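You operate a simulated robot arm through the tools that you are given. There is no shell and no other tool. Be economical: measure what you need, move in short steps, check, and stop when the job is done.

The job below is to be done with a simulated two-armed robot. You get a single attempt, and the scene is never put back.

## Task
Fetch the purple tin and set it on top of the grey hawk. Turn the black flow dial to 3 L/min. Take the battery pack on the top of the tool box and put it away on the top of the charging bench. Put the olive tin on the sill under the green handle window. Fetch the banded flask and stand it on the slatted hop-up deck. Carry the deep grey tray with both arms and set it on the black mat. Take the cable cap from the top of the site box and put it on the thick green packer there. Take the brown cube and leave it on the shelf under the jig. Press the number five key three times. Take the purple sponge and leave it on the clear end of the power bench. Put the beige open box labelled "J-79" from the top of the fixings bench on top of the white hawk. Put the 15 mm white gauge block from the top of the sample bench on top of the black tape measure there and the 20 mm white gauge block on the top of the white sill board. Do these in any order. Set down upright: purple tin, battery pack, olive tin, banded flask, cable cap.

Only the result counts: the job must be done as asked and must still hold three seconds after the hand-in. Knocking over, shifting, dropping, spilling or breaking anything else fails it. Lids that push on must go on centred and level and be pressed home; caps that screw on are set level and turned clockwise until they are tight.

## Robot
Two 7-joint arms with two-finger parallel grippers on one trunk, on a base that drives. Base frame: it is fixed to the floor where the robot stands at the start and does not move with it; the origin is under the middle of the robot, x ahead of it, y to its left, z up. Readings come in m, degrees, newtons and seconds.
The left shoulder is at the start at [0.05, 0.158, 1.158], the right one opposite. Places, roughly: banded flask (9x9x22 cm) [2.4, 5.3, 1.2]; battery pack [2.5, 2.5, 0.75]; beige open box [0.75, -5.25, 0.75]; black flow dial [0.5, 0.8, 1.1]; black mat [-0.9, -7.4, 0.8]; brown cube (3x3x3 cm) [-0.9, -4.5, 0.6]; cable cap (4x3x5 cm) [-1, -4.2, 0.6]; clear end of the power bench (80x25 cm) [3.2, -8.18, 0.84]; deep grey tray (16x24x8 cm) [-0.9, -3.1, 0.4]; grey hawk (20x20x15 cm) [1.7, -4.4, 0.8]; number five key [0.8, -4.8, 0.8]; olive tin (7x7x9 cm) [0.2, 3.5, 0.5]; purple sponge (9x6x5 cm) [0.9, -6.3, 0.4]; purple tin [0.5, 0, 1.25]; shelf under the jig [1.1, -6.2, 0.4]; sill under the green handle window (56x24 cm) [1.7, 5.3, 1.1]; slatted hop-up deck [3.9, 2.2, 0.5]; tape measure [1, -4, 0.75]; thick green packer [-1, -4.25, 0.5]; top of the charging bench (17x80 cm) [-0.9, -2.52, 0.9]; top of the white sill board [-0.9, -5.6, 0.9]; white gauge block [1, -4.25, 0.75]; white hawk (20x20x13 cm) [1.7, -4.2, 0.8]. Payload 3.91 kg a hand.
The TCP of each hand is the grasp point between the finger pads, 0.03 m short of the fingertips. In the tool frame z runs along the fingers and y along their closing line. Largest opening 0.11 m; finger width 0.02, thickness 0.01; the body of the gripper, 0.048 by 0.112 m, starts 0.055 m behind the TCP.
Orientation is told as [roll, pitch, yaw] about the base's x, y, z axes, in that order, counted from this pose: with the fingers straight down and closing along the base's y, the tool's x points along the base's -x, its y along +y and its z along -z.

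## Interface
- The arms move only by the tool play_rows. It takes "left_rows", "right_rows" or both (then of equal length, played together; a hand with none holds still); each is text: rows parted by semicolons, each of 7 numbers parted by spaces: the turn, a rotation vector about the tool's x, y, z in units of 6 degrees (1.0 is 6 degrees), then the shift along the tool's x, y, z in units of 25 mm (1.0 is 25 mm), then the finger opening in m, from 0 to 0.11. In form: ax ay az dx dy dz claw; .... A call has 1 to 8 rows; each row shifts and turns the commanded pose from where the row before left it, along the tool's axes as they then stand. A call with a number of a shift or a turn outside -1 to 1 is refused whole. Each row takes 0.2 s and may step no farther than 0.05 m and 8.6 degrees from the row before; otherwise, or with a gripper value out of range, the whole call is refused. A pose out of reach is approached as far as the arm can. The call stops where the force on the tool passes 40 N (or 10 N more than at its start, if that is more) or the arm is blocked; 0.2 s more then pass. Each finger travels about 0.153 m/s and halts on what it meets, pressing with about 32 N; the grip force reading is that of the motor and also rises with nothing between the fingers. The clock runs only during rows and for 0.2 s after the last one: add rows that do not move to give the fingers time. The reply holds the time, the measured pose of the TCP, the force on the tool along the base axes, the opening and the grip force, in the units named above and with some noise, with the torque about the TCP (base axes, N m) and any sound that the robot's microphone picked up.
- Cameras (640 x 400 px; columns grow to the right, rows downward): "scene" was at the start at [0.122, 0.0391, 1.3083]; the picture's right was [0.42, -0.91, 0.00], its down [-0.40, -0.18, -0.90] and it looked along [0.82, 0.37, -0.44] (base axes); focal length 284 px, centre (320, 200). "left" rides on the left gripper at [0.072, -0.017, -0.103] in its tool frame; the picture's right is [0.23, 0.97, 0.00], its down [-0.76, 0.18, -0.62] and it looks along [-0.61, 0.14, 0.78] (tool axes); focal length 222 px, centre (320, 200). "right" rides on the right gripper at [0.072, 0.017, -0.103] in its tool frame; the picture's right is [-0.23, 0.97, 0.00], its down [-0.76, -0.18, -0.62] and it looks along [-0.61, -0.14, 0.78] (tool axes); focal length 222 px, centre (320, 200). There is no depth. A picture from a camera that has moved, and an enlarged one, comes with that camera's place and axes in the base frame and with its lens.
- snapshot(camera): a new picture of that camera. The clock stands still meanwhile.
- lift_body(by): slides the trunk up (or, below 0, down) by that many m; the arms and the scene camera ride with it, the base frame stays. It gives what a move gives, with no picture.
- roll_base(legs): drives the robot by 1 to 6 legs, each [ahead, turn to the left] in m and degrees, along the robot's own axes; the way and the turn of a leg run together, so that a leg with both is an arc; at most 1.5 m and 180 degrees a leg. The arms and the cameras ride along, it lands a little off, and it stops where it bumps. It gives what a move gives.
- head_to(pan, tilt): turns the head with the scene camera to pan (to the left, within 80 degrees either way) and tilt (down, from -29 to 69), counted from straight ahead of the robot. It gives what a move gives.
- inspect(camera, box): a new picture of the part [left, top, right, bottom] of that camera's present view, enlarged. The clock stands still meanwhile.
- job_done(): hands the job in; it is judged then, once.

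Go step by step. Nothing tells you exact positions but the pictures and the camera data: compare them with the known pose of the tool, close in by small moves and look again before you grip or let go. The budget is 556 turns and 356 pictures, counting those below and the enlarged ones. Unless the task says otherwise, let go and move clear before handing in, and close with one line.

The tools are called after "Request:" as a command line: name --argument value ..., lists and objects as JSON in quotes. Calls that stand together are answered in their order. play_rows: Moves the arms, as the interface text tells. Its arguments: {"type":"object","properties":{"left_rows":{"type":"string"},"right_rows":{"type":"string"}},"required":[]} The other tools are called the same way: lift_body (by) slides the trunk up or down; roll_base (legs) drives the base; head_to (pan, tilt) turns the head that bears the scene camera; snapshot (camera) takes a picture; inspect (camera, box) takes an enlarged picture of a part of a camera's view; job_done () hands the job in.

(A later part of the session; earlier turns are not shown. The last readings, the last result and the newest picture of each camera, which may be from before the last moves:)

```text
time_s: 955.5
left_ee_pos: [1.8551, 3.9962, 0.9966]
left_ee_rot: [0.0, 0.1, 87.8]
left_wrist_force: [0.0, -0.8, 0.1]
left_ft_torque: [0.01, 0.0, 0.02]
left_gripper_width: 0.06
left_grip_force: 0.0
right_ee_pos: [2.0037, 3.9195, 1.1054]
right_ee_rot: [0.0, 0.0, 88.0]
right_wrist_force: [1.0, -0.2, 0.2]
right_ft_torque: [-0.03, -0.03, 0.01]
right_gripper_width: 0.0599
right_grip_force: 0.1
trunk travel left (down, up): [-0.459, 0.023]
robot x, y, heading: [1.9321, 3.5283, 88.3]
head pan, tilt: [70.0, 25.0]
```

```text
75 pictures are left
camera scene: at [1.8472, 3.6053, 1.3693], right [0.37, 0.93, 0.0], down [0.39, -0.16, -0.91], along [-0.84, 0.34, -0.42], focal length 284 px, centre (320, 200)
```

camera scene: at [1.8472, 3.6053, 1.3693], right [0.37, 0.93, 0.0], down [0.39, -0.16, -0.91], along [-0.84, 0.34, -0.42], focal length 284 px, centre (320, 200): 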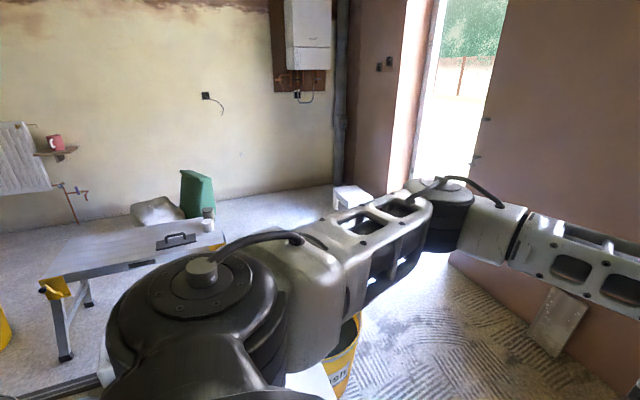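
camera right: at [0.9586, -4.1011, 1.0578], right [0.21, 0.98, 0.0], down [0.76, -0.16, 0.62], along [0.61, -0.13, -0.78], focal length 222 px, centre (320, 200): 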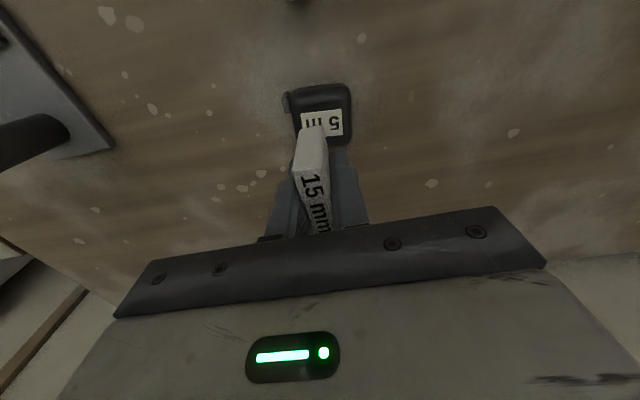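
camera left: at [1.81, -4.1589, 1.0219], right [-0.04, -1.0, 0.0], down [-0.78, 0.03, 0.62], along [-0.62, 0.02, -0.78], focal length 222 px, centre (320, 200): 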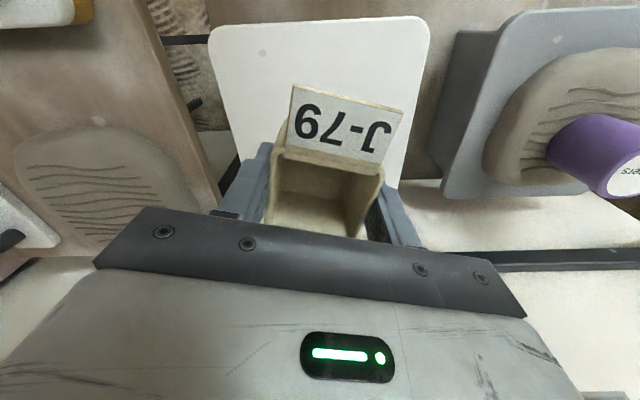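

I'm in the north part. The sill's free left end is under the left pane; the banded flask stands further right. I'll check the floor toward the stool before driving there.

Request:
head_to --pan 38 --tilt 45

Request:
play_rows --left_rows "0 0 0 0 -0.8 0 0.06;0 0 0 0 -0.8 0 0.06;0 0 0 0 -0.8 0 0.06;0 0 0 0 -0.8 0 0.06" --right_rows "0 0 0 0 -0.8 0 0.06;0 0 0 0 -0.8 0 0.06;0 0 0 0 -0.8 0 0.06;0 0 0 0 -0.8 0 0.06"

Request:
snapshot --camera "scene"

```text
time_s: 956.5
left_ee_pos: [1.8541, 3.9955, 0.9975]
left_ee_rot: [0.0, 0.1, 87.7]
left_wrist_force: [0.1, -0.3, 0.4]
left_ft_torque: [0.03, -0.01, 0.03]
left_gripper_width: 0.0599
left_grip_force: 0.0
right_ee_pos: [2.0044, 3.9217, 1.1061]
right_ee_rot: [0.0, 0.0, 88.1]
right_wrist_force: [-0.5, 0.2, 0.7]
right_ft_torque: [0.03, 0.03, 0.0]
right_gripper_width: 0.06
right_grip_force: 0.0
trunk travel left (down, up): [-0.459, 0.023]
robot x, y, heading: [1.9348, 3.5295, 88.2]
head pan, tilt: [38.0, 45.0]
```

```text
time_s: 957.5
left_ee_pos: [1.9349, 3.993, 0.9973]
left_ee_rot: [0.0, 0.1, 87.6]
left_wrist_force: [0.3, -0.2, 0.5]
left_ft_torque: [0.0, 0.03, 0.01]
left_gripper_width: 0.0601
left_grip_force: 0.0
right_ee_pos: [2.0852, 3.918, 1.1065]
right_ee_rot: [0.1, 0.0, 88.1]
right_wrist_force: [-0.2, -0.5, -0.5]
right_ft_torque: [0.0, -0.01, -0.01]
right_gripper_width: 0.06
right_grip_force: 0.1
trunk travel left (down, up): [-0.459, 0.023]
robot x, y, heading: [1.9328, 3.5297, 88.0]
head pan, tilt: [38.0, 45.0]
```

```text
74 pictures are left
camera scene: at [1.8854, 3.6365, 1.3388], right [0.81, 0.59, 0.0], down [0.42, -0.57, -0.71], along [-0.42, 0.57, -0.71], focal length 284 px, centre (320, 200)
```

scene: 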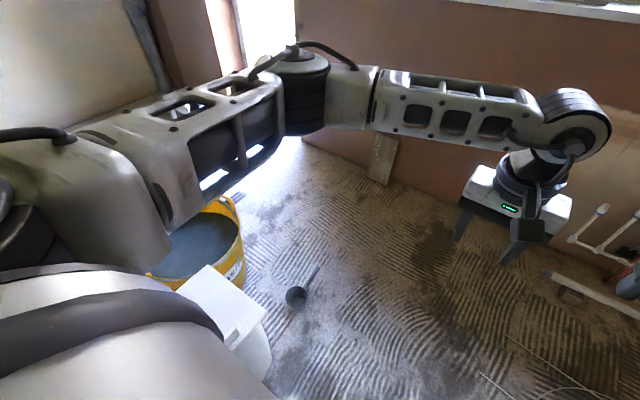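

The ladle on the floor at (1.40, 4.1–4.3) must be avoided, so I'll pass along y = 4.65 and come down to the stool from the north.

Request:
roll_base --legs '[[1.12, 0], [0, 91.5], [1.4, 0], [0.3, 0], [0, 90], [0.38, 0]]'

Request:
head_to --pan 0 --tilt 42

Request:
snapshot --camera "scene"

```text
time_s: 981.3
left_ee_pos: [0.3286, 3.7933, 0.9954]
left_ee_rot: [-0.1, 0.1, -88.2]
left_wrist_force: [0.0, 0.4, -0.2]
left_ft_torque: [0.03, 0.01, 0.01]
left_gripper_width: 0.0599
left_grip_force: 0.0
right_ee_pos: [0.1733, 3.8562, 1.1043]
right_ee_rot: [0.0, 0.0, -87.8]
right_wrist_force: [0.6, -0.2, 0.0]
right_ft_torque: [0.04, 0.02, 0.0]
right_gripper_width: 0.0601
right_grip_force: 0.0
trunk travel left (down, up): [-0.459, 0.023]
robot x, y, heading: [0.2977, 4.2568, -87.8]
head pan, tilt: [38.0, 45.0]
```

```text
time_s: 982.3
left_ee_pos: [0.3283, 3.7949, 0.9953]
left_ee_rot: [0.0, 0.1, -88.2]
left_wrist_force: [0.5, 0.2, 0.5]
left_ft_torque: [0.01, 0.0, 0.0]
left_gripper_width: 0.06
left_grip_force: 0.1
right_ee_pos: [0.1732, 3.8572, 1.1043]
right_ee_rot: [0.0, -0.1, -87.8]
right_wrist_force: [0.3, 0.2, -0.4]
right_ft_torque: [0.0, -0.05, -0.03]
right_gripper_width: 0.06
right_grip_force: 0.1
trunk travel left (down, up): [-0.459, 0.023]
robot x, y, heading: [0.2984, 4.2553, -87.8]
head pan, tilt: [0.0, 42.0]
```

```text
73 pictures are left
camera scene: at [0.2996, 4.133, 1.3431], right [-1.0, -0.04, 0.0], down [-0.03, 0.67, -0.74], along [0.03, -0.74, -0.67], focal length 284 px, centre (320, 200)
```

scene: 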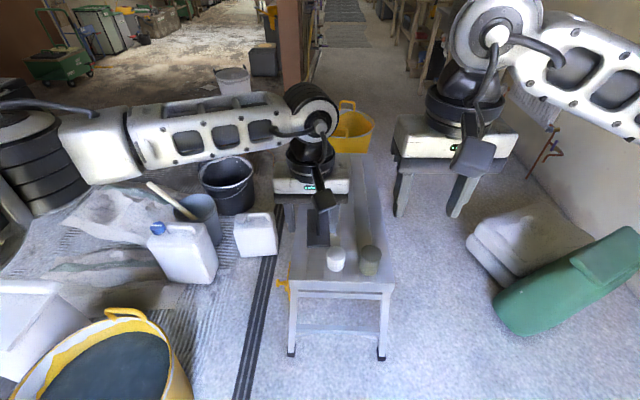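

The olive tin is the right-hand one on the stool's north end, at about (0.16, 3.55). I'll clear the left hand, drive in and lower the trunk.

Request:
play_rows --left_rows "0 0 0 0.7 1 -0.7 0.06;0 0 0 0.7 1 -0.7 0.06;0 0 0 0.7 1 -0.7 0.06;0 0 0 0.7 1 -0.7 0.06;0 0 0 0.7 1 -0.7 0.06;0 0 0 0.7 1 -0.7 0.06;0 0 0 0.7 1 0 0.06;0 0 0 0.7 1 0 0.06" --right_rows "0 0 0 0 0 0 0.095;0 0 0 0 0 0 0.095;0 0 0 0 0 0 0.095;0 0 0 0 0 0 0.095;0 0 0 0 0 0 0.095;0 0 0 0 0 0 0.095;0 0 0 0 0 0 0.095;0 0 0 0 0 0 0.095"

Request:
roll_base --legs '[[0.19, 0]]'

Request:
lift_body --by -0.36

Request:
snapshot --camera "right"

Request:
snapshot --camera "scene"

```text
time_s: 984.1
left_ee_pos: [0.5236, 3.9409, 1.1012]
left_ee_rot: [-0.1, 0.0, -88.2]
left_wrist_force: [-0.4, 1.1, -0.8]
left_ft_torque: [-0.04, 0.01, 0.03]
left_gripper_width: 0.0597
left_grip_force: 0.0
right_ee_pos: [0.1735, 3.8573, 1.1055]
right_ee_rot: [0.0, 0.0, -87.8]
right_wrist_force: [-1.3, 0.2, 0.1]
right_ft_torque: [-0.02, -0.01, -0.01]
right_gripper_width: 0.095
right_grip_force: 0.0
trunk travel left (down, up): [-0.459, 0.023]
robot x, y, heading: [0.2962, 4.256, -87.4]
head pan, tilt: [0.0, 42.0]
```

```text
time_s: 985.7
left_ee_pos: [0.5301, 3.7521, 1.1011]
left_ee_rot: [0.0, 0.1, -88.2]
left_wrist_force: [0.5, -0.6, -0.8]
left_ft_torque: [0.0, 0.03, 0.01]
left_gripper_width: 0.0598
left_grip_force: 0.1
right_ee_pos: [0.1806, 3.6676, 1.105]
right_ee_rot: [0.0, -0.1, -87.7]
right_wrist_force: [-0.4, 0.9, -0.7]
right_ft_torque: [0.01, 0.04, -0.01]
right_gripper_width: 0.0951
right_grip_force: 0.0
trunk travel left (down, up): [-0.459, 0.023]
robot x, y, heading: [0.3034, 4.0663, -87.7]
head pan, tilt: [0.0, 42.0]
```

```text
time_s: 989.2
left_ee_pos: [0.531, 3.7526, 0.741]
left_ee_rot: [0.0, 0.1, -88.2]
left_wrist_force: [-0.6, -0.3, -0.1]
left_ft_torque: [0.0, 0.03, 0.01]
left_gripper_width: 0.06
left_grip_force: 0.1
right_ee_pos: [0.1807, 3.6689, 0.7437]
right_ee_rot: [0.0, -0.1, -87.7]
right_wrist_force: [-0.2, -0.8, 0.3]
right_ft_torque: [-0.02, 0.02, 0.02]
right_gripper_width: 0.0947
right_grip_force: 0.1
trunk travel left (down, up): [-0.099, 0.383]
robot x, y, heading: [0.3046, 4.0696, -87.7]
head pan, tilt: [0.0, 42.0]
```

```text
72 pictures are left
camera right: at [0.1949, 3.7421, 0.8488], right [0.98, -0.19, 0.0], down [-0.15, -0.77, 0.62], along [-0.12, -0.61, -0.78], focal length 222 px, centre (320, 200)
```

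right: 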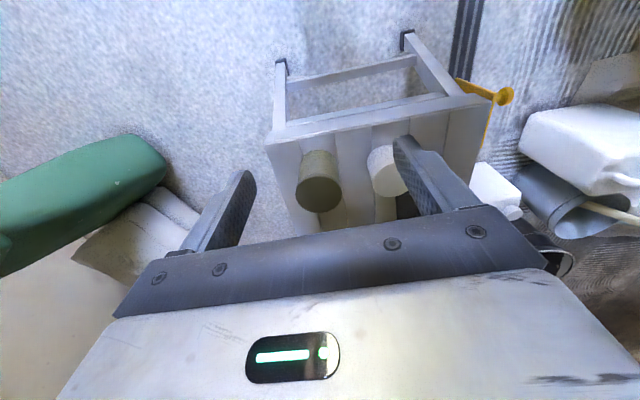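

```text
71 pictures are left
camera scene: at [0.3071, 3.9451, 0.9831], right [-1.0, -0.04, 0.0], down [-0.03, 0.67, -0.74], along [0.03, -0.74, -0.67], focal length 284 px, centre (320, 200)
```

scene: 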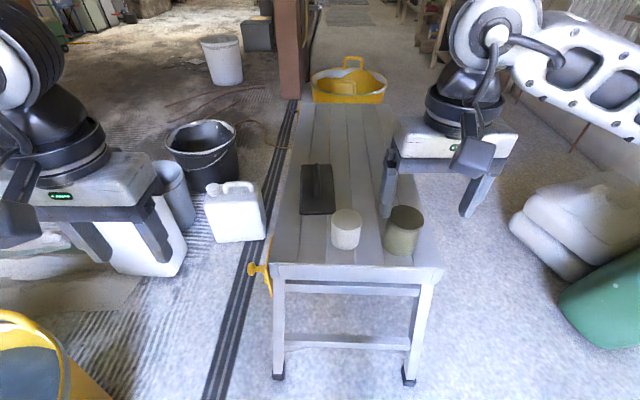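

Olive tin's top centre is about (0.158, 3.558, 0.595). I'll position above it.

Request:
play_rows --right_rows "0 0 0 -0.88 -0.216 0.2 0.085;0 0 0 -0.88 -0.216 0.5 0.085;0 0 0 -0.88 -0.216 0.7 0.085;0 0 0 -0.88 -0.216 0.7 0.085;0 0 0 -0.88 -0.216 0.7 0.085"

Request:
snapshot --camera "right"

Request:
inspect --camera "scene" --box '[280, 140, 480, 280]'

```text
time_s: 990.4
left_ee_pos: [0.5303, 3.7538, 0.7406]
left_ee_rot: [0.0, 0.1, -88.1]
left_wrist_force: [0.2, 0.3, 0.3]
left_ft_torque: [0.02, 0.05, 0.01]
left_gripper_width: 0.0602
left_grip_force: 0.0
right_ee_pos: [0.1594, 3.5574, 0.6737]
right_ee_rot: [0.1, 0.0, -87.7]
right_wrist_force: [-0.4, 0.0, -0.1]
right_ft_torque: [-0.01, 0.01, -0.02]
right_gripper_width: 0.085
right_grip_force: 0.0
trunk travel left (down, up): [-0.099, 0.383]
robot x, y, heading: [0.3081, 4.0666, -88.0]
head pan, tilt: [0.0, 42.0]
```

```text
70 pictures are left
camera right: at [0.1739, 3.6307, 0.7783], right [0.98, -0.19, 0.0], down [-0.15, -0.77, 0.62], along [-0.12, -0.61, -0.78], focal length 222 px, centre (320, 200)
```

right: 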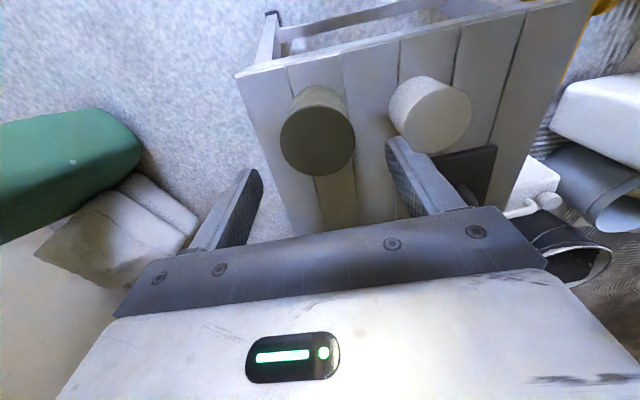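

```text
2.86 times, centred on (380, 210) of scene
camera zoom: at [0.3071, 3.9452, 0.9831], right [-1.0, -0.04, 0.0], down [-0.03, 0.67, -0.74], along [0.03, -0.74, -0.67], focal length 811 px, centre (149, 171)
```

zoom: 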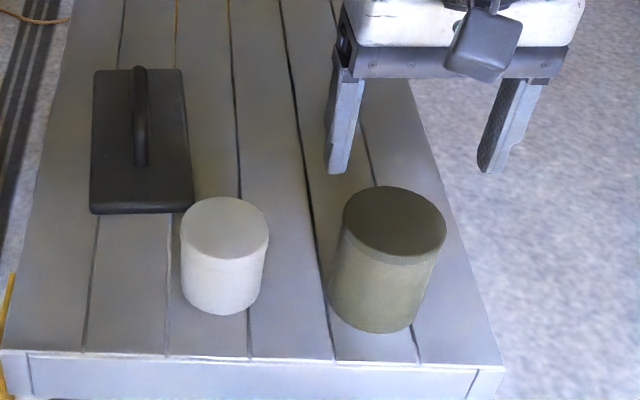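

Aligned. I'll descend and grip.

Request:
play_rows --right_rows "0 0 0 0 0 1 0.085;0 0 0 0 0 1 0.085;0 0 0 0 0 1 0.085;0 0 0 0 0 0.9 0.085;0 0 0 0 0 0 0.085"

Request:
snapshot --camera "right"

Request:
inspect --camera "scene" --box '[280, 140, 480, 280]'

```text
time_s: 991.6
left_ee_pos: [0.5305, 3.7516, 0.7403]
left_ee_rot: [0.0, 0.1, -88.2]
left_wrist_force: [0.2, -0.2, 0.5]
left_ft_torque: [0.0, -0.01, 0.02]
left_gripper_width: 0.0599
left_grip_force: 0.0
right_ee_pos: [0.1586, 3.5588, 0.5772]
right_ee_rot: [0.0, 0.0, -87.7]
right_wrist_force: [0.1, -1.2, 0.3]
right_ft_torque: [0.02, 0.04, -0.01]
right_gripper_width: 0.0847
right_grip_force: 0.1
trunk travel left (down, up): [-0.099, 0.383]
robot x, y, heading: [0.3037, 4.0694, -87.7]
head pan, tilt: [0.0, 42.0]
```

```text
68 pictures are left
camera right: at [0.1735, 3.631, 0.6807], right [0.98, -0.19, 0.0], down [-0.15, -0.77, 0.62], along [-0.12, -0.61, -0.78], focal length 222 px, centre (320, 200)
```

right: 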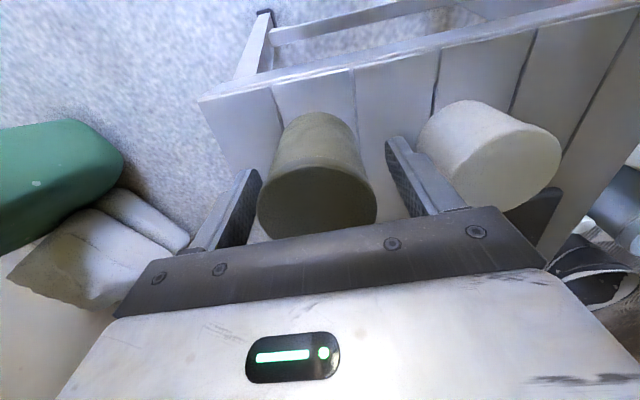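

```text
2.86 times, centred on (380, 210) of scene
camera zoom: at [0.3071, 3.9451, 0.9831], right [-1.0, -0.04, 0.0], down [-0.03, 0.67, -0.74], along [0.03, -0.74, -0.67], focal length 811 px, centre (149, 171)
```

zoom: 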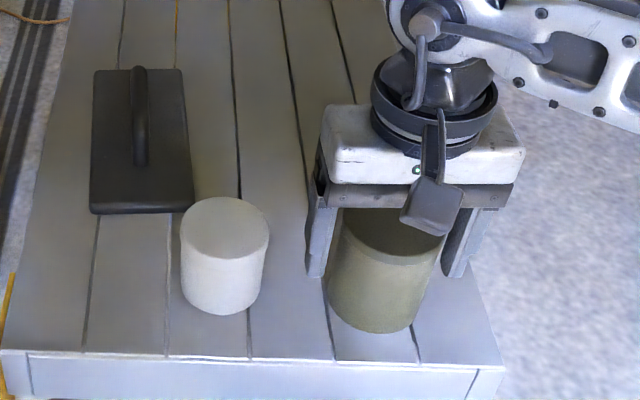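

I'll shift 4 mm to centre, then close and lift.

Request:
play_rows --right_rows "0 0 0 0.17 0 0.1 0.085;0 0 0 0 0 0 0.065;0 0 0 0 0 0 0.045;0 0 0 0 0 0 0.045;0 0 0 0 0 -0.5 0.045;0 0 0 0 0 -1 0.045;0 0 0 0 0 -1 0.045;0 0 0 0 0 -1 0.045"

Request:
snapshot --camera "right"

```text
time_s: 993.4
left_ee_pos: [0.5299, 3.752, 0.741]
left_ee_rot: [0.0, 0.2, -88.2]
left_wrist_force: [0.4, -0.3, -0.4]
left_ft_torque: [-0.02, 0.01, 0.0]
left_gripper_width: 0.0599
left_grip_force: 0.2
right_ee_pos: [0.1554, 3.5626, 0.6619]
right_ee_rot: [0.0, 0.1, -87.7]
right_wrist_force: [0.4, -0.4, -3.2]
right_ft_torque: [0.06, -0.01, 0.01]
right_gripper_width: 0.0654
right_grip_force: 31.9
trunk travel left (down, up): [-0.099, 0.383]
robot x, y, heading: [0.301, 4.0665, -87.8]
head pan, tilt: [0.0, 42.0]
```

```text
66 pictures are left
camera right: at [0.1692, 3.6357, 0.7659], right [0.98, -0.19, 0.0], down [-0.15, -0.77, 0.62], along [-0.12, -0.61, -0.78], focal length 222 px, centre (320, 200)
```

right: 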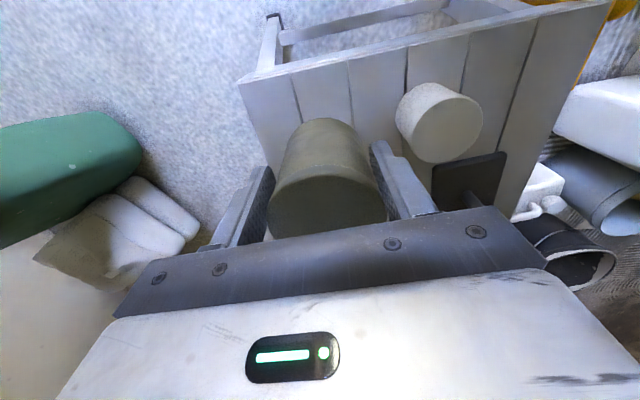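

Held at 65 mm, with its base about 70 mm below the grasp point. I'll raise everything, back off, and drive to the window.

Request:
play_rows --right_rows "0 0 0 0.7 0 -1 0.045;0 0 0 0.7 0 -1 0.045;0 0 0 0.7 0 -1 0.045;0 0 0 0.7 0 -1 0.045;0 0 0 0 0 -1 0.045;0 0 0 0 0 -1 0.045;0 0 0 0 0 -1 0.045;0 0 0 0 0 -1 0.045" --left_rows "0 0 0 0 -0.8 -1 0.06;0 0 0 0 -0.8 -1 0.06;0 0 0 0 -0.8 -1 0.06;0 0 0 0 -0.8 -1 0.06;0 0 0 0 -0.8 0 0.06;0 0 0 0 0 0 0.06;0 0 0 0 0 0 0.06;0 0 0 0 0 0 0.06"

Request:
lift_body --by 0.38

Request:
roll_base --legs '[[-0.6, 0], [0, 88], [1.2, 0], [0, 88]]'

Request:
head_to --pan 0 --tilt 15

Request:
snapshot --camera "scene"

```text
time_s: 995.2
left_ee_pos: [0.4282, 3.7488, 0.841]
left_ee_rot: [0.0, 0.1, -88.2]
left_wrist_force: [-1.1, 0.1, 0.2]
left_ft_torque: [0.02, 0.0, -0.02]
left_gripper_width: 0.06
left_grip_force: 0.1
right_ee_pos: [0.1564, 3.6307, 0.8628]
right_ee_rot: [-0.1, -0.1, -87.6]
right_wrist_force: [0.2, 0.1, -2.9]
right_ft_torque: [0.05, 0.0, 0.04]
right_gripper_width: 0.065
right_grip_force: 31.7
trunk travel left (down, up): [-0.099, 0.383]
robot x, y, heading: [0.3042, 4.0676, -87.8]
head pan, tilt: [0.0, 42.0]
```

```text
time_s: 998.9
left_ee_pos: [0.4273, 3.7478, 1.2201]
left_ee_rot: [0.0, 0.2, -88.2]
left_wrist_force: [-0.2, -0.1, 0.3]
left_ft_torque: [0.0, -0.04, -0.02]
left_gripper_width: 0.0601
left_grip_force: 0.0
right_ee_pos: [0.1559, 3.6304, 1.2418]
right_ee_rot: [0.0, 0.0, -87.8]
right_wrist_force: [0.3, -0.3, -3.8]
right_ft_torque: [0.06, 0.03, -0.04]
right_gripper_width: 0.065
right_grip_force: 32.6
trunk travel left (down, up): [-0.479, 0.003]
robot x, y, heading: [0.3026, 4.0699, -87.5]
head pan, tilt: [0.0, 42.0]
```

```text
time_s: 1015.4
left_ee_pos: [1.4032, 4.9826, 1.2198]
left_ee_rot: [-0.1, 0.2, 86.5]
left_wrist_force: [0.2, 0.1, 0.2]
left_ft_torque: [-0.01, 0.02, 0.01]
left_gripper_width: 0.0599
left_grip_force: 0.1
right_ee_pos: [1.6839, 5.075, 1.2408]
right_ee_rot: [-0.1, 0.0, 86.9]
right_wrist_force: [-0.1, 0.2, -2.5]
right_ft_torque: [-0.06, 0.01, 0.01]
right_gripper_width: 0.0645
right_grip_force: 31.7
trunk travel left (down, up): [-0.479, 0.003]
robot x, y, heading: [1.4968, 4.6545, 86.8]
head pan, tilt: [0.0, 42.0]
```

```text
time_s: 1016.3
left_ee_pos: [1.402, 4.9844, 1.2199]
left_ee_rot: [0.0, 0.1, 86.5]
left_wrist_force: [-0.1, 0.0, 0.4]
left_ft_torque: [0.0, 0.02, 0.0]
left_gripper_width: 0.0598
left_grip_force: 0.1
right_ee_pos: [1.6841, 5.0766, 1.242]
right_ee_rot: [0.0, 0.0, 86.9]
right_wrist_force: [0.0, 0.2, -3.0]
right_ft_torque: [-0.05, 0.03, 0.0]
right_gripper_width: 0.0648
right_grip_force: 31.9
trunk travel left (down, up): [-0.479, 0.003]
robot x, y, heading: [1.4974, 4.6531, 87.2]
head pan, tilt: [0.0, 15.0]
```

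```text
65 pictures are left
camera scene: at [1.5028, 4.7884, 1.4054], right [1.0, -0.05, 0.0], down [-0.01, -0.26, -0.97], along [0.05, 0.96, -0.26], focal length 284 px, centre (320, 200)
```

scene: 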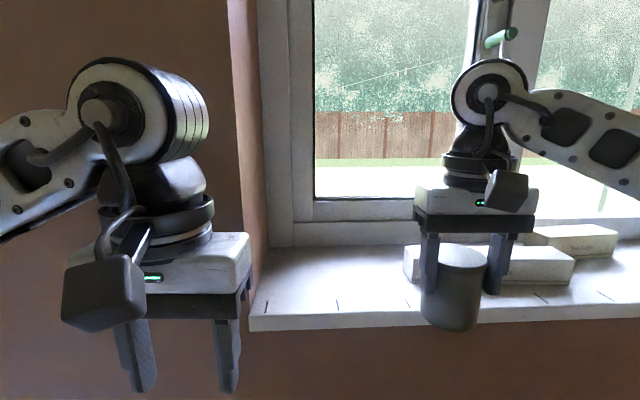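

The green handle is on this pane, and the sill (z ≈ 1.087, front y ≈ 5.20) is free on its left part. I'll tuck the left hand back, step in 14 cm, and bring the tin over (1.58, 5.30).

Request:
play_rows --left_rows "0 0 0 1 0 0 0.06;0 0 0 1 0 0 0.06;0 0 0 1 0 0 0.06;0 0 0 1 0 0 0.06;0 0 0 1 0 0 0.06;0 0 0 1 0 0 0.06" --right_rows "0 0 0 0 0.65 0 0.045;0 0 0 0 0.65 0 0.045;0 0 0 0 0.65 0 0.045;0 0 0 0 0.65 0 0.045;0 0 0 0 0.65 0 0.045;0 0 0 0 0.65 0 0.045"

Request:
roll_base --legs '[[0.14, 0]]'

Request:
head_to --pan -5 --tilt 25

Request:
snapshot --camera "scene"

Request:
snapshot --camera "right"

```text
time_s: 1017.7
left_ee_pos: [1.3919, 4.8338, 1.2209]
left_ee_rot: [0.1, 0.0, 86.5]
left_wrist_force: [-0.3, -0.6, 0.1]
left_ft_torque: [0.0, -0.01, 0.0]
left_gripper_width: 0.0597
left_grip_force: 0.1
right_ee_pos: [1.5854, 5.0807, 1.2419]
right_ee_rot: [0.0, 0.0, 86.9]
right_wrist_force: [-0.2, 0.3, -2.9]
right_ft_torque: [-0.05, -0.01, 0.01]
right_gripper_width: 0.0646
right_grip_force: 31.5
trunk travel left (down, up): [-0.479, 0.003]
robot x, y, heading: [1.4954, 4.6523, 86.9]
head pan, tilt: [0.0, 15.0]
```

```text
time_s: 1019.1
left_ee_pos: [1.4013, 4.9718, 1.2207]
left_ee_rot: [0.0, 0.1, 86.5]
left_wrist_force: [0.4, 0.6, -0.2]
left_ft_torque: [-0.03, -0.02, -0.03]
left_gripper_width: 0.0601
left_grip_force: 0.0
right_ee_pos: [1.596, 5.2178, 1.2417]
right_ee_rot: [-0.1, 0.0, 86.8]
right_wrist_force: [0.3, 0.1, -2.1]
right_ft_torque: [-0.1, 0.01, 0.02]
right_gripper_width: 0.0643
right_grip_force: 31.9
trunk travel left (down, up): [-0.479, 0.003]
robot x, y, heading: [1.5068, 4.7935, 87.0]
head pan, tilt: [0.0, 15.0]
```

```text
time_s: 1019.8
left_ee_pos: [1.4012, 4.9711, 1.2203]
left_ee_rot: [0.0, 0.2, 86.4]
left_wrist_force: [-0.3, 0.5, 0.0]
left_ft_torque: [0.01, 0.01, 0.02]
left_gripper_width: 0.0601
left_grip_force: 0.0
right_ee_pos: [1.5939, 5.2171, 1.2408]
right_ee_rot: [0.0, 0.1, 86.8]
right_wrist_force: [-1.2, -0.4, -2.7]
right_ft_torque: [-0.04, -0.02, -0.03]
right_gripper_width: 0.0645
right_grip_force: 32.1
trunk travel left (down, up): [-0.479, 0.003]
robot x, y, heading: [1.5057, 4.7943, 87.0]
head pan, tilt: [-5.0, 25.0]
```

```text
64 pictures are left
camera scene: at [1.5183, 4.923, 1.3893], right [0.99, -0.14, 0.0], down [-0.06, -0.42, -0.91], along [0.13, 0.9, -0.42], focal length 284 px, centre (320, 200)
```

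scene: 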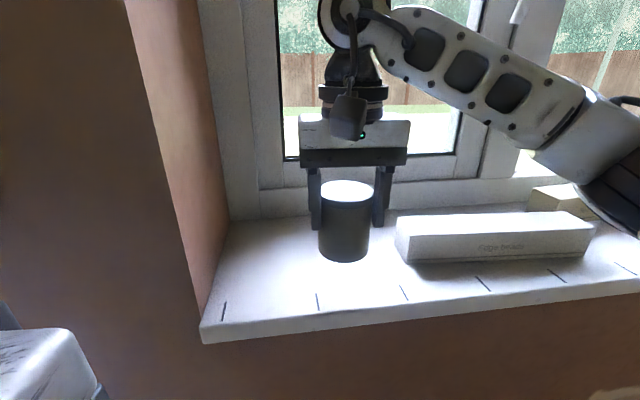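

```text
63 pictures are left
camera right: at [1.5747, 5.1455, 1.3459], right [-0.96, 0.28, 0.0], down [0.22, 0.75, 0.62], along [0.18, 0.6, -0.78], focal length 222 px, centre (320, 200)
```

right: 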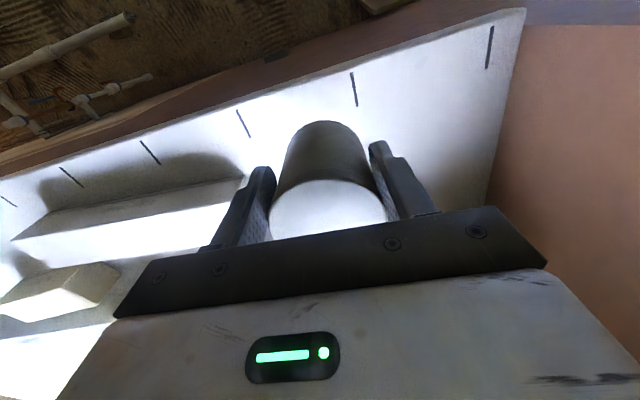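

Request:
play_rows --right_rows "0 0 0 -0.95 0 0 0.045;0 0 0 -0.95 0 0 0.045;0 0 0 -0.95 0 0 0.045;0 0 0 0 0 1 0.045;0 0 0 0 0 1 0.045;0 0 0 0 0 0.6 0.045;0 0 0 0 0 0.2 0.045"

Request:
snapshot --camera "scene"

```text
time_s: 1021.4
left_ee_pos: [1.3997, 4.9694, 1.2212]
left_ee_rot: [0.0, 0.0, 86.5]
left_wrist_force: [-0.1, -0.1, 0.0]
left_ft_torque: [0.01, -0.04, -0.01]
left_gripper_width: 0.06
left_grip_force: 0.0
right_ee_pos: [1.5985, 5.2862, 1.171]
right_ee_rot: [-0.2, 0.1, 86.9]
right_wrist_force: [-0.8, -0.1, -1.7]
right_ft_torque: [0.0, 0.0, -0.01]
right_gripper_width: 0.0415
right_grip_force: 0.5
trunk travel left (down, up): [-0.479, 0.003]
robot x, y, heading: [1.5023, 4.7921, 86.8]
head pan, tilt: [-5.0, 25.0]
```

```text
62 pictures are left
camera scene: at [1.5178, 4.9212, 1.3895], right [0.99, -0.14, 0.0], down [-0.06, -0.42, -0.91], along [0.13, 0.9, -0.42], focal length 284 px, centre (320, 200)
```

scene: 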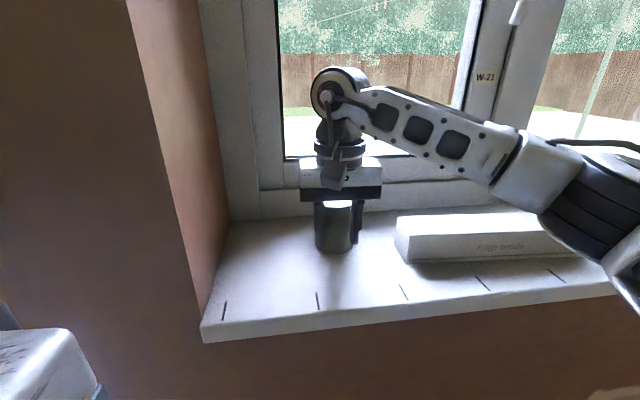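

The grip reading changed and the fingers closed to 41 mm, so the tin touched down early. I'll inspect.

Request:
snapshot --camera "right"

Request:
inspect --camera "scene" --box '[250, 150, 430, 280]'

```text
61 pictures are left
camera right: at [1.5779, 5.215, 1.2751], right [-0.96, 0.28, 0.0], down [0.22, 0.75, 0.62], along [0.18, 0.6, -0.78], focal length 222 px, centre (320, 200)
```

right: 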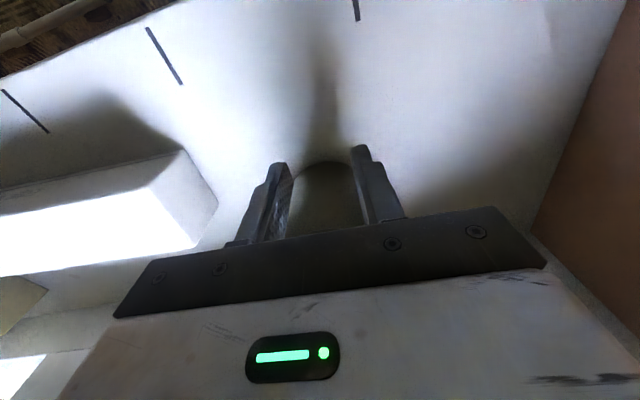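

```text
3.08 times, centred on (340, 215) of scene
camera zoom: at [1.5178, 4.9212, 1.3895], right [0.99, -0.14, 0.0], down [-0.06, -0.42, -0.91], along [0.13, 0.9, -0.42], focal length 873 px, centre (258, 154)
```

zoom: 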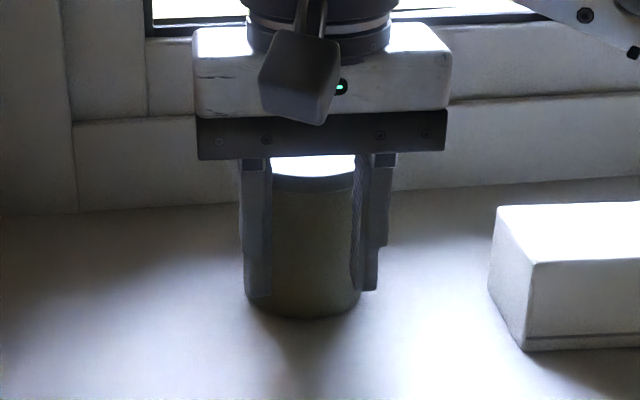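

The tin is standing on the sill, just behind the fingers. I'll open, rise and check.

Request:
play_rows --right_rows "0 0 0 0 0 0 0.06;0 0 0 0 0 0 0.09;0 0 0 0 0 0 0.09;0 0 0 0.4 0 -0.5 0.09;0 0 0 0.5 0 -1 0.09;0 0 0 0.5 0 -1 0.09;0 0 0 0.5 0 -1 0.09;0 0 0 1 0 0 0.09"

Request:
snapshot --camera "scene"

Request:
snapshot --camera "right"

```text
time_s: 1023.2
left_ee_pos: [1.3988, 4.9715, 1.2216]
left_ee_rot: [0.0, -0.1, 86.4]
left_wrist_force: [-0.1, -0.6, -0.7]
left_ft_torque: [-0.05, 0.0, 0.0]
left_gripper_width: 0.0601
left_grip_force: 0.1
right_ee_pos: [1.5948, 5.2146, 1.2612]
right_ee_rot: [0.0, 0.0, 86.9]
right_wrist_force: [0.6, -0.3, 0.4]
right_ft_torque: [0.0, -0.01, 0.0]
right_gripper_width: 0.09
right_grip_force: 0.3
trunk travel left (down, up): [-0.479, 0.003]
robot x, y, heading: [1.5067, 4.7943, 87.0]
head pan, tilt: [-5.0, 25.0]
```

```text
59 pictures are left
camera scene: at [1.5186, 4.9225, 1.3894], right [0.99, -0.14, 0.0], down [-0.06, -0.42, -0.91], along [0.13, 0.9, -0.42], focal length 284 px, centre (320, 200)
```

scene: 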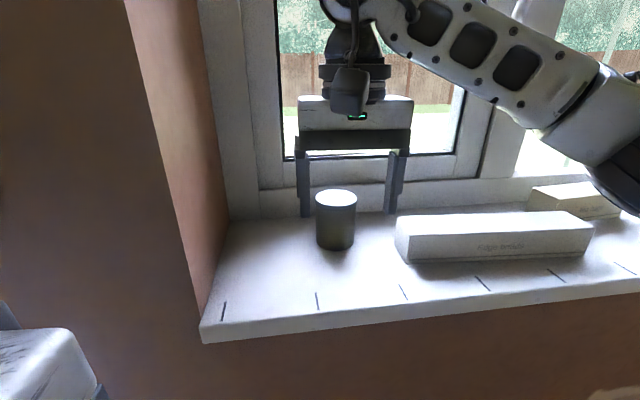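

```text
58 pictures are left
camera right: at [1.5749, 5.1427, 1.3644], right [-0.96, 0.28, 0.0], down [0.22, 0.75, 0.62], along [0.18, 0.6, -0.78], focal length 222 px, centre (320, 200)
```

right: 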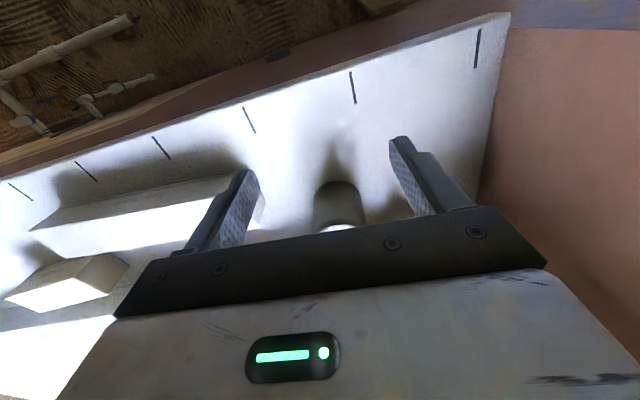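

The olive tin is upright on the sill under the green-handle window. Next is the flask. I'll drive along to x ≈ 2.35 and look at it.

Request:
play_rows --right_rows "0 0 0 1 0 0 0.1;0 0 0 1 0 0 0.11;0 0 0 1 0 0 0.11;0 0 0 1 0 0 0.11;0 0 0 1 0 0 0.11"

Request:
roll_base --legs '[[-0.15, 0], [0, -88], [0.82, 0], [0, 90]]'

Request:
head_to --pan 0 --tilt 15

Request:
snapshot --camera "scene"

```text
time_s: 1024.4
left_ee_pos: [1.4009, 4.9706, 1.2216]
left_ee_rot: [0.0, 0.0, 86.4]
left_wrist_force: [1.0, -0.2, -0.2]
left_ft_torque: [-0.01, -0.02, 0.0]
left_gripper_width: 0.0601
left_grip_force: 0.1
right_ee_pos: [1.5878, 5.0897, 1.2612]
right_ee_rot: [-0.1, 0.0, 86.7]
right_wrist_force: [-0.3, 0.0, 0.8]
right_ft_torque: [0.02, 0.02, -0.01]
right_gripper_width: 0.1098
right_grip_force: 0.1
trunk travel left (down, up): [-0.479, 0.003]
robot x, y, heading: [1.5034, 4.7902, 86.5]
head pan, tilt: [-5.0, 25.0]
```

```text
time_s: 1032.8
left_ee_pos: [2.3764, 4.7368, 1.2209]
left_ee_rot: [0.0, 0.0, -0.7]
left_wrist_force: [-0.7, 0.2, -0.4]
left_ft_torque: [-0.02, -0.05, -0.01]
left_gripper_width: 0.0601
left_grip_force: 0.0
right_ee_pos: [2.5034, 4.557, 1.2598]
right_ee_rot: [0.0, 0.0, -0.4]
right_wrist_force: [-0.7, 0.1, -0.4]
right_ft_torque: [-0.01, -0.07, 0.01]
right_gripper_width: 0.1101
right_grip_force: 0.0
trunk travel left (down, up): [-0.479, 0.003]
robot x, y, heading: [2.2031, 4.6251, -0.4]
head pan, tilt: [-5.0, 25.0]
stopped in leg 3: the robot was blocked; the commanded pose is now the measured one
```

```text
time_s: 1033.5
left_ee_pos: [2.3767, 4.7357, 1.2219]
left_ee_rot: [0.1, 0.0, -0.7]
left_wrist_force: [0.1, 0.3, -0.8]
left_ft_torque: [-0.01, -0.02, 0.02]
left_gripper_width: 0.0602
left_grip_force: 0.0
right_ee_pos: [2.5058, 4.5564, 1.2607]
right_ee_rot: [0.0, 0.2, -0.3]
right_wrist_force: [0.2, 0.3, -0.1]
right_ft_torque: [-0.03, -0.01, 0.02]
right_gripper_width: 0.1099
right_grip_force: 0.0
trunk travel left (down, up): [-0.479, 0.003]
robot x, y, heading: [2.2011, 4.624, -0.1]
head pan, tilt: [0.0, 15.0]
```

```text
57 pictures are left
camera scene: at [2.3343, 4.6247, 1.4055], right [0.0, -1.0, 0.0], down [-0.26, 0.0, -0.97], along [0.97, 0.0, -0.26], focal length 284 px, centre (320, 200)
```

scene: 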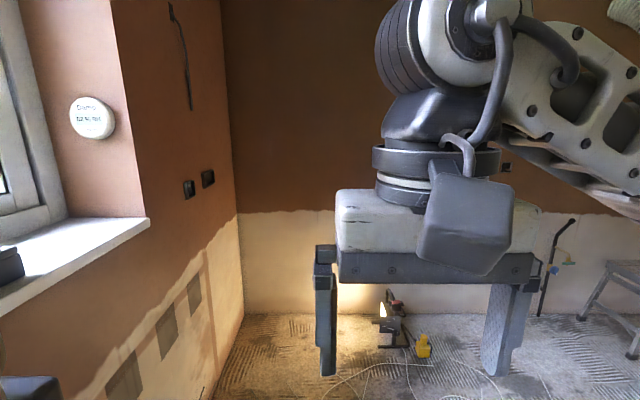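

Blocked, possibly by the left elbow near the sill. I'll look left.

Request:
head_to --pan 78 --tilt 15

Request:
snapshot --camera "scene"

```text
time_s: 1035.0
left_ee_pos: [2.3778, 4.7362, 1.2215]
left_ee_rot: [-0.1, 0.1, -0.6]
left_wrist_force: [-0.1, 0.3, 0.4]
left_ft_torque: [0.07, -0.02, -0.02]
left_gripper_width: 0.0599
left_grip_force: 0.1
right_ee_pos: [2.5063, 4.557, 1.2594]
right_ee_rot: [0.0, 0.1, -0.4]
right_wrist_force: [1.1, 0.1, -0.1]
right_ft_torque: [0.02, -0.02, -0.03]
right_gripper_width: 0.11
right_grip_force: 0.1
trunk travel left (down, up): [-0.479, 0.003]
robot x, y, heading: [2.2052, 4.6259, -0.4]
head pan, tilt: [78.0, 15.0]
```

```text
56 pictures are left
camera scene: at [2.2605, 4.7163, 1.4056], right [0.98, -0.21, 0.0], down [-0.05, -0.25, -0.97], along [0.2, 0.94, -0.26], focal length 284 px, centre (320, 200)
```

scene: 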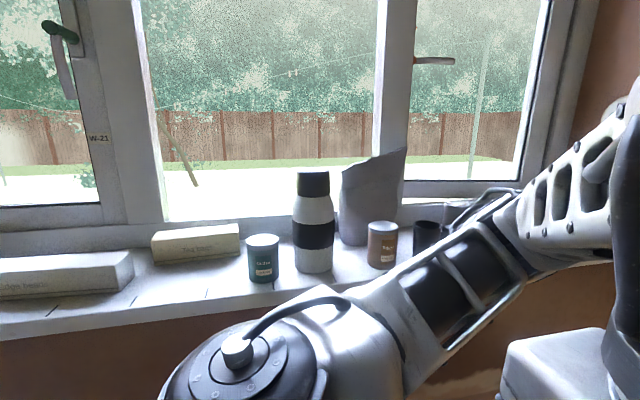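

The view is clear: the flask stands between a teal tin and a brown tin, top ≈ 1.305, centre about (2.365, 5.27). I'll back off west a little and turn to face it.

Request:
roll_base --legs '[[-0.12, 0], [0, 90]]'

Request:
head_to --pan -20 --tilt 15

Request:
snapshot --camera "scene"

```text
time_s: 1040.0
left_ee_pos: [1.9735, 4.799, 1.2212]
left_ee_rot: [0.0, 0.2, 89.1]
left_wrist_force: [0.4, 0.1, 1.0]
left_ft_torque: [-0.02, 0.02, 0.01]
left_gripper_width: 0.0602
left_grip_force: 0.2
right_ee_pos: [2.1547, 4.9281, 1.2611]
right_ee_rot: [0.0, 0.1, 89.3]
right_wrist_force: [-0.3, -0.4, 0.2]
right_ft_torque: [-0.05, 0.05, 0.01]
right_gripper_width: 0.1099
right_grip_force: 0.0
trunk travel left (down, up): [-0.479, 0.003]
robot x, y, heading: [2.0874, 4.6242, 89.4]
head pan, tilt: [78.0, 15.0]
```

```text
time_s: 1041.8
left_ee_pos: [1.9729, 4.8008, 1.2201]
left_ee_rot: [0.0, 0.1, 89.1]
left_wrist_force: [0.8, 0.2, 0.3]
left_ft_torque: [0.04, -0.02, 0.0]
left_gripper_width: 0.0603
left_grip_force: 0.1
right_ee_pos: [2.1555, 4.9285, 1.261]
right_ee_rot: [-0.1, 0.1, 89.4]
right_wrist_force: [0.4, 1.1, 0.3]
right_ft_torque: [0.01, 0.0, -0.02]
right_gripper_width: 0.1097
right_grip_force: 0.1
trunk travel left (down, up): [-0.479, 0.003]
robot x, y, heading: [2.0839, 4.6229, 89.6]
head pan, tilt: [-20.0, 15.0]
```

```text
55 pictures are left
camera scene: at [2.1167, 4.7531, 1.4056], right [0.94, -0.35, 0.0], down [-0.09, -0.24, -0.97], along [0.34, 0.91, -0.26], focal length 284 px, centre (320, 200)
```

scene: 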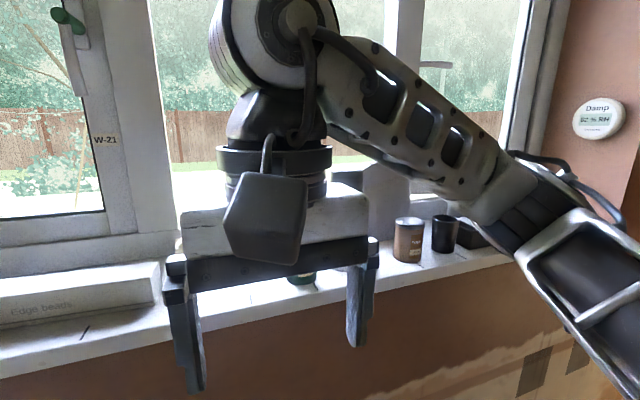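

I'll move the right hand forward and right, then tip it to horizontal for a side grasp.

Request:
play_rows --right_rows "0 0 0 -0.75 -0.75 0 0.1;0 0 0 -0.75 -0.75 0 0.1;0 0 0 -0.75 -0.75 0 0.1;0 0 0 -0.75 -0.75 0 0.1;0 0 0 -0.75 -0.75 0 0.1;0 0 0 -0.75 -0.75 0 0.1;0 0 0 -0.75 -0.75 0 0.1;0 0 0 -0.75 -0.75 0 0.1"

Request:
play_rows --right_rows "0 -1 0 0 0 0 0.1;0 -1 0 0 0 0 0.1;0 -1 0 0 0 0 0.1;0 -1 0 0 0 0 0.1;0 -1 0 0 0 0 0.1;0 -1 0 0 0 0 0.1;0 -1 0 0 0 0 0.1;0 -1 0 0 0 0 0.1"

Request:
play_rows --right_rows "0 -1 0 0 0 0 0.1;0 -1 0 0 0 0 0.1;0 -1 0 0 0 0 0.1;0 -1 0 0 0 0 0.1;0 -1 0 0 0 0 0.1;0 -1 0 0 0 0 0.1;0 -1 0 0 0 0 0.1"

Request:
snapshot --camera "right"

Request:
snapshot --camera "scene"

```text
time_s: 1043.6
left_ee_pos: [1.9738, 4.7999, 1.2218]
left_ee_rot: [0.0, 0.2, 89.1]
left_wrist_force: [0.9, 0.4, -0.5]
left_ft_torque: [-0.02, -0.02, 0.01]
left_gripper_width: 0.06
left_grip_force: 0.1
right_ee_pos: [2.3062, 5.0778, 1.2594]
right_ee_rot: [0.0, 0.2, 89.5]
right_wrist_force: [0.6, -0.8, 0.9]
right_ft_torque: [0.04, -0.03, 0.04]
right_gripper_width: 0.1002
right_grip_force: 0.0
trunk travel left (down, up): [-0.479, 0.003]
robot x, y, heading: [2.0853, 4.6289, 89.5]
head pan, tilt: [-20.0, 15.0]
```

```text
time_s: 1045.4
left_ee_pos: [1.9739, 4.7997, 1.2207]
left_ee_rot: [-0.1, 0.1, 89.2]
left_wrist_force: [-0.1, 0.3, 0.2]
left_ft_torque: [0.0, -0.01, -0.01]
left_gripper_width: 0.0601
left_grip_force: 0.1
right_ee_pos: [2.3068, 5.0754, 1.2612]
right_ee_rot: [0.0, -48.1, 89.3]
right_wrist_force: [0.7, -0.5, 0.3]
right_ft_torque: [-0.02, 0.03, -0.05]
right_gripper_width: 0.1001
right_grip_force: 0.0
trunk travel left (down, up): [-0.479, 0.003]
robot x, y, heading: [2.0827, 4.6268, 89.7]
head pan, tilt: [-20.0, 15.0]
```

```text
time_s: 1047.0
left_ee_pos: [1.9736, 4.7999, 1.2218]
left_ee_rot: [-0.1, 0.1, 89.1]
left_wrist_force: [0.0, -0.4, 0.5]
left_ft_torque: [0.0, 0.0, -0.01]
left_gripper_width: 0.0601
left_grip_force: 0.1
right_ee_pos: [2.3054, 5.0762, 1.2672]
right_ee_rot: [-8.9, -85.5, 99.0]
right_wrist_force: [-0.8, 0.5, 0.2]
right_ft_torque: [-0.01, 0.0, 0.02]
right_gripper_width: 0.1
right_grip_force: 0.1
right hand out of reach, approached as far as the arm can: row 7
trunk travel left (down, up): [-0.479, 0.003]
robot x, y, heading: [2.0859, 4.6264, 89.4]
head pan, tilt: [-20.0, 15.0]
```

```text
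54 pictures are left
camera right: at [2.2899, 4.9687, 1.2037], right [-0.98, 0.02, 0.21], down [0.17, -0.56, 0.81], along [0.13, 0.83, 0.55], focal length 222 px, centre (320, 200)
```

right: 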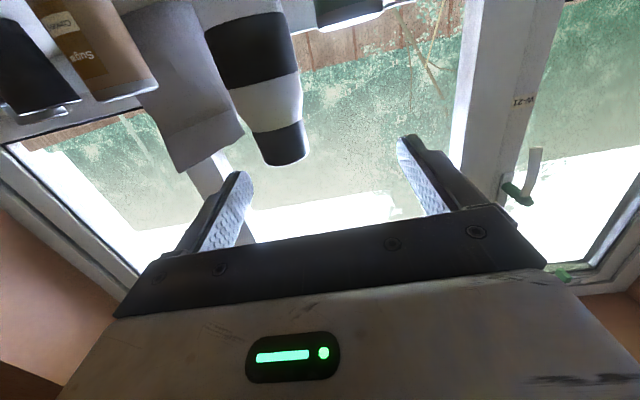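

```text
53 pictures are left
camera scene: at [2.1168, 4.753, 1.4056], right [0.94, -0.35, 0.0], down [-0.09, -0.24, -0.97], along [0.34, 0.91, -0.26], focal length 284 px, centre (320, 200)
```

scene: 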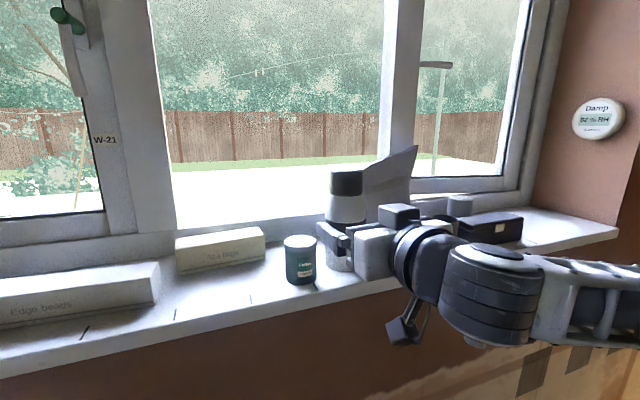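

Flask axis at (2.362, 5.26). I'll align the horizontal hand in front of it.

Request:
play_rows --right_rows "0 0 0 0.3 -0.75 0.5 0.1;0 0 0 0.3 -0.75 0.5 0.1;0 0 0 0.28 -0.76 0.5 0.1;0 0 0 0 0 0.6 0.1"

Request:
snapshot --camera "right"

Request:
inspect --camera "scene" --box '[260, 150, 460, 310]'

```text
time_s: 1048.0
left_ee_pos: [1.9741, 4.7989, 1.2207]
left_ee_rot: [0.0, 0.1, 89.1]
left_wrist_force: [-0.2, -0.3, 0.6]
left_ft_torque: [-0.01, -0.04, -0.03]
left_gripper_width: 0.0599
left_grip_force: 0.1
right_ee_pos: [2.3168, 5.0975, 1.2631]
right_ee_rot: [-8.2, -84.9, 98.3]
right_wrist_force: [1.3, 0.6, 0.5]
right_ft_torque: [0.02, -0.03, -0.03]
right_gripper_width: 0.0997
right_grip_force: 0.1
right hand out of reach, approached as far as the arm can: row 1, 2, 3
trunk travel left (down, up): [-0.479, 0.003]
robot x, y, heading: [2.0851, 4.6276, 89.6]
head pan, tilt: [-20.0, 15.0]
```

```text
52 pictures are left
camera right: at [2.3, 4.988, 1.2004], right [-0.98, 0.02, 0.21], down [0.17, -0.55, 0.81], along [0.13, 0.83, 0.54], focal length 222 px, centre (320, 200)
```

right: 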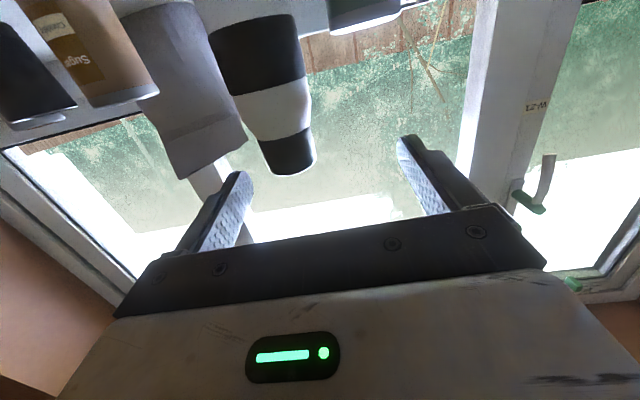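

```text
2.50 times, centred on (360, 230) of scene
camera zoom: at [2.1167, 4.7535, 1.4055], right [0.94, -0.35, 0.0], down [-0.09, -0.24, -0.97], along [0.34, 0.91, -0.26], focal length 709 px, centre (220, 125)
```

zoom: 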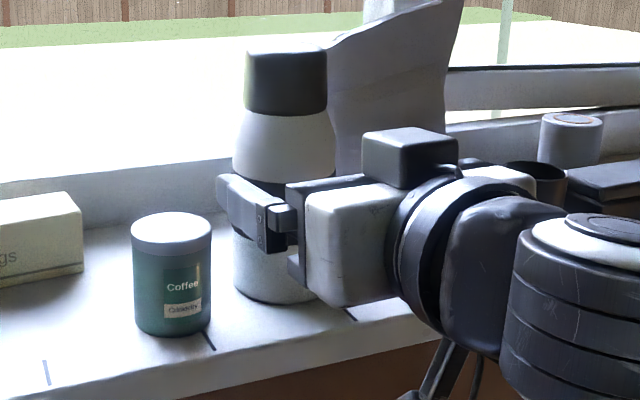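

The arm is cramped this close. I'll back the base 12 cm and then extend.

Request:
roll_base --legs '[[-0.12, 0]]'

Request:
play_rows --right_rows "0 0 0 0 0 0.8 0.1;0 0 0 0 0 0.8 0.1;0 0 0 0 0 0.8 0.1;0 0 0 0 0 0.8 0.1"

```text
time_s: 1049.2
left_ee_pos: [1.9721, 4.6824, 1.2223]
left_ee_rot: [0.1, 0.0, 89.0]
left_wrist_force: [-0.4, -0.4, 0.2]
left_ft_torque: [0.0, 0.03, 0.01]
left_gripper_width: 0.0598
left_grip_force: 0.1
right_ee_pos: [2.3148, 4.9786, 1.2651]
right_ee_rot: [-8.3, -85.2, 98.3]
right_wrist_force: [-0.7, -0.1, -0.8]
right_ft_torque: [0.01, -0.05, 0.01]
right_gripper_width: 0.0998
right_grip_force: 0.0
trunk travel left (down, up): [-0.479, 0.003]
robot x, y, heading: [2.0874, 4.5101, 89.5]
head pan, tilt: [-20.0, 15.0]
```

```text
time_s: 1050.2
left_ee_pos: [1.9733, 4.683, 1.2216]
left_ee_rot: [0.0, 0.0, 89.0]
left_wrist_force: [-0.7, 0.1, -0.1]
left_ft_torque: [-0.03, 0.01, 0.03]
left_gripper_width: 0.06
left_grip_force: 0.1
right_ee_pos: [2.3166, 5.0589, 1.2676]
right_ee_rot: [-7.7, -84.6, 97.8]
right_wrist_force: [0.0, -0.5, -0.2]
right_ft_torque: [0.01, 0.0, -0.03]
right_gripper_width: 0.0998
right_grip_force: 0.2
right hand out of reach, approached as far as the arm can: row 2, 3, 4
trunk travel left (down, up): [-0.479, 0.003]
robot x, y, heading: [2.0836, 4.5088, 89.4]
head pan, tilt: [-20.0, 15.0]
```

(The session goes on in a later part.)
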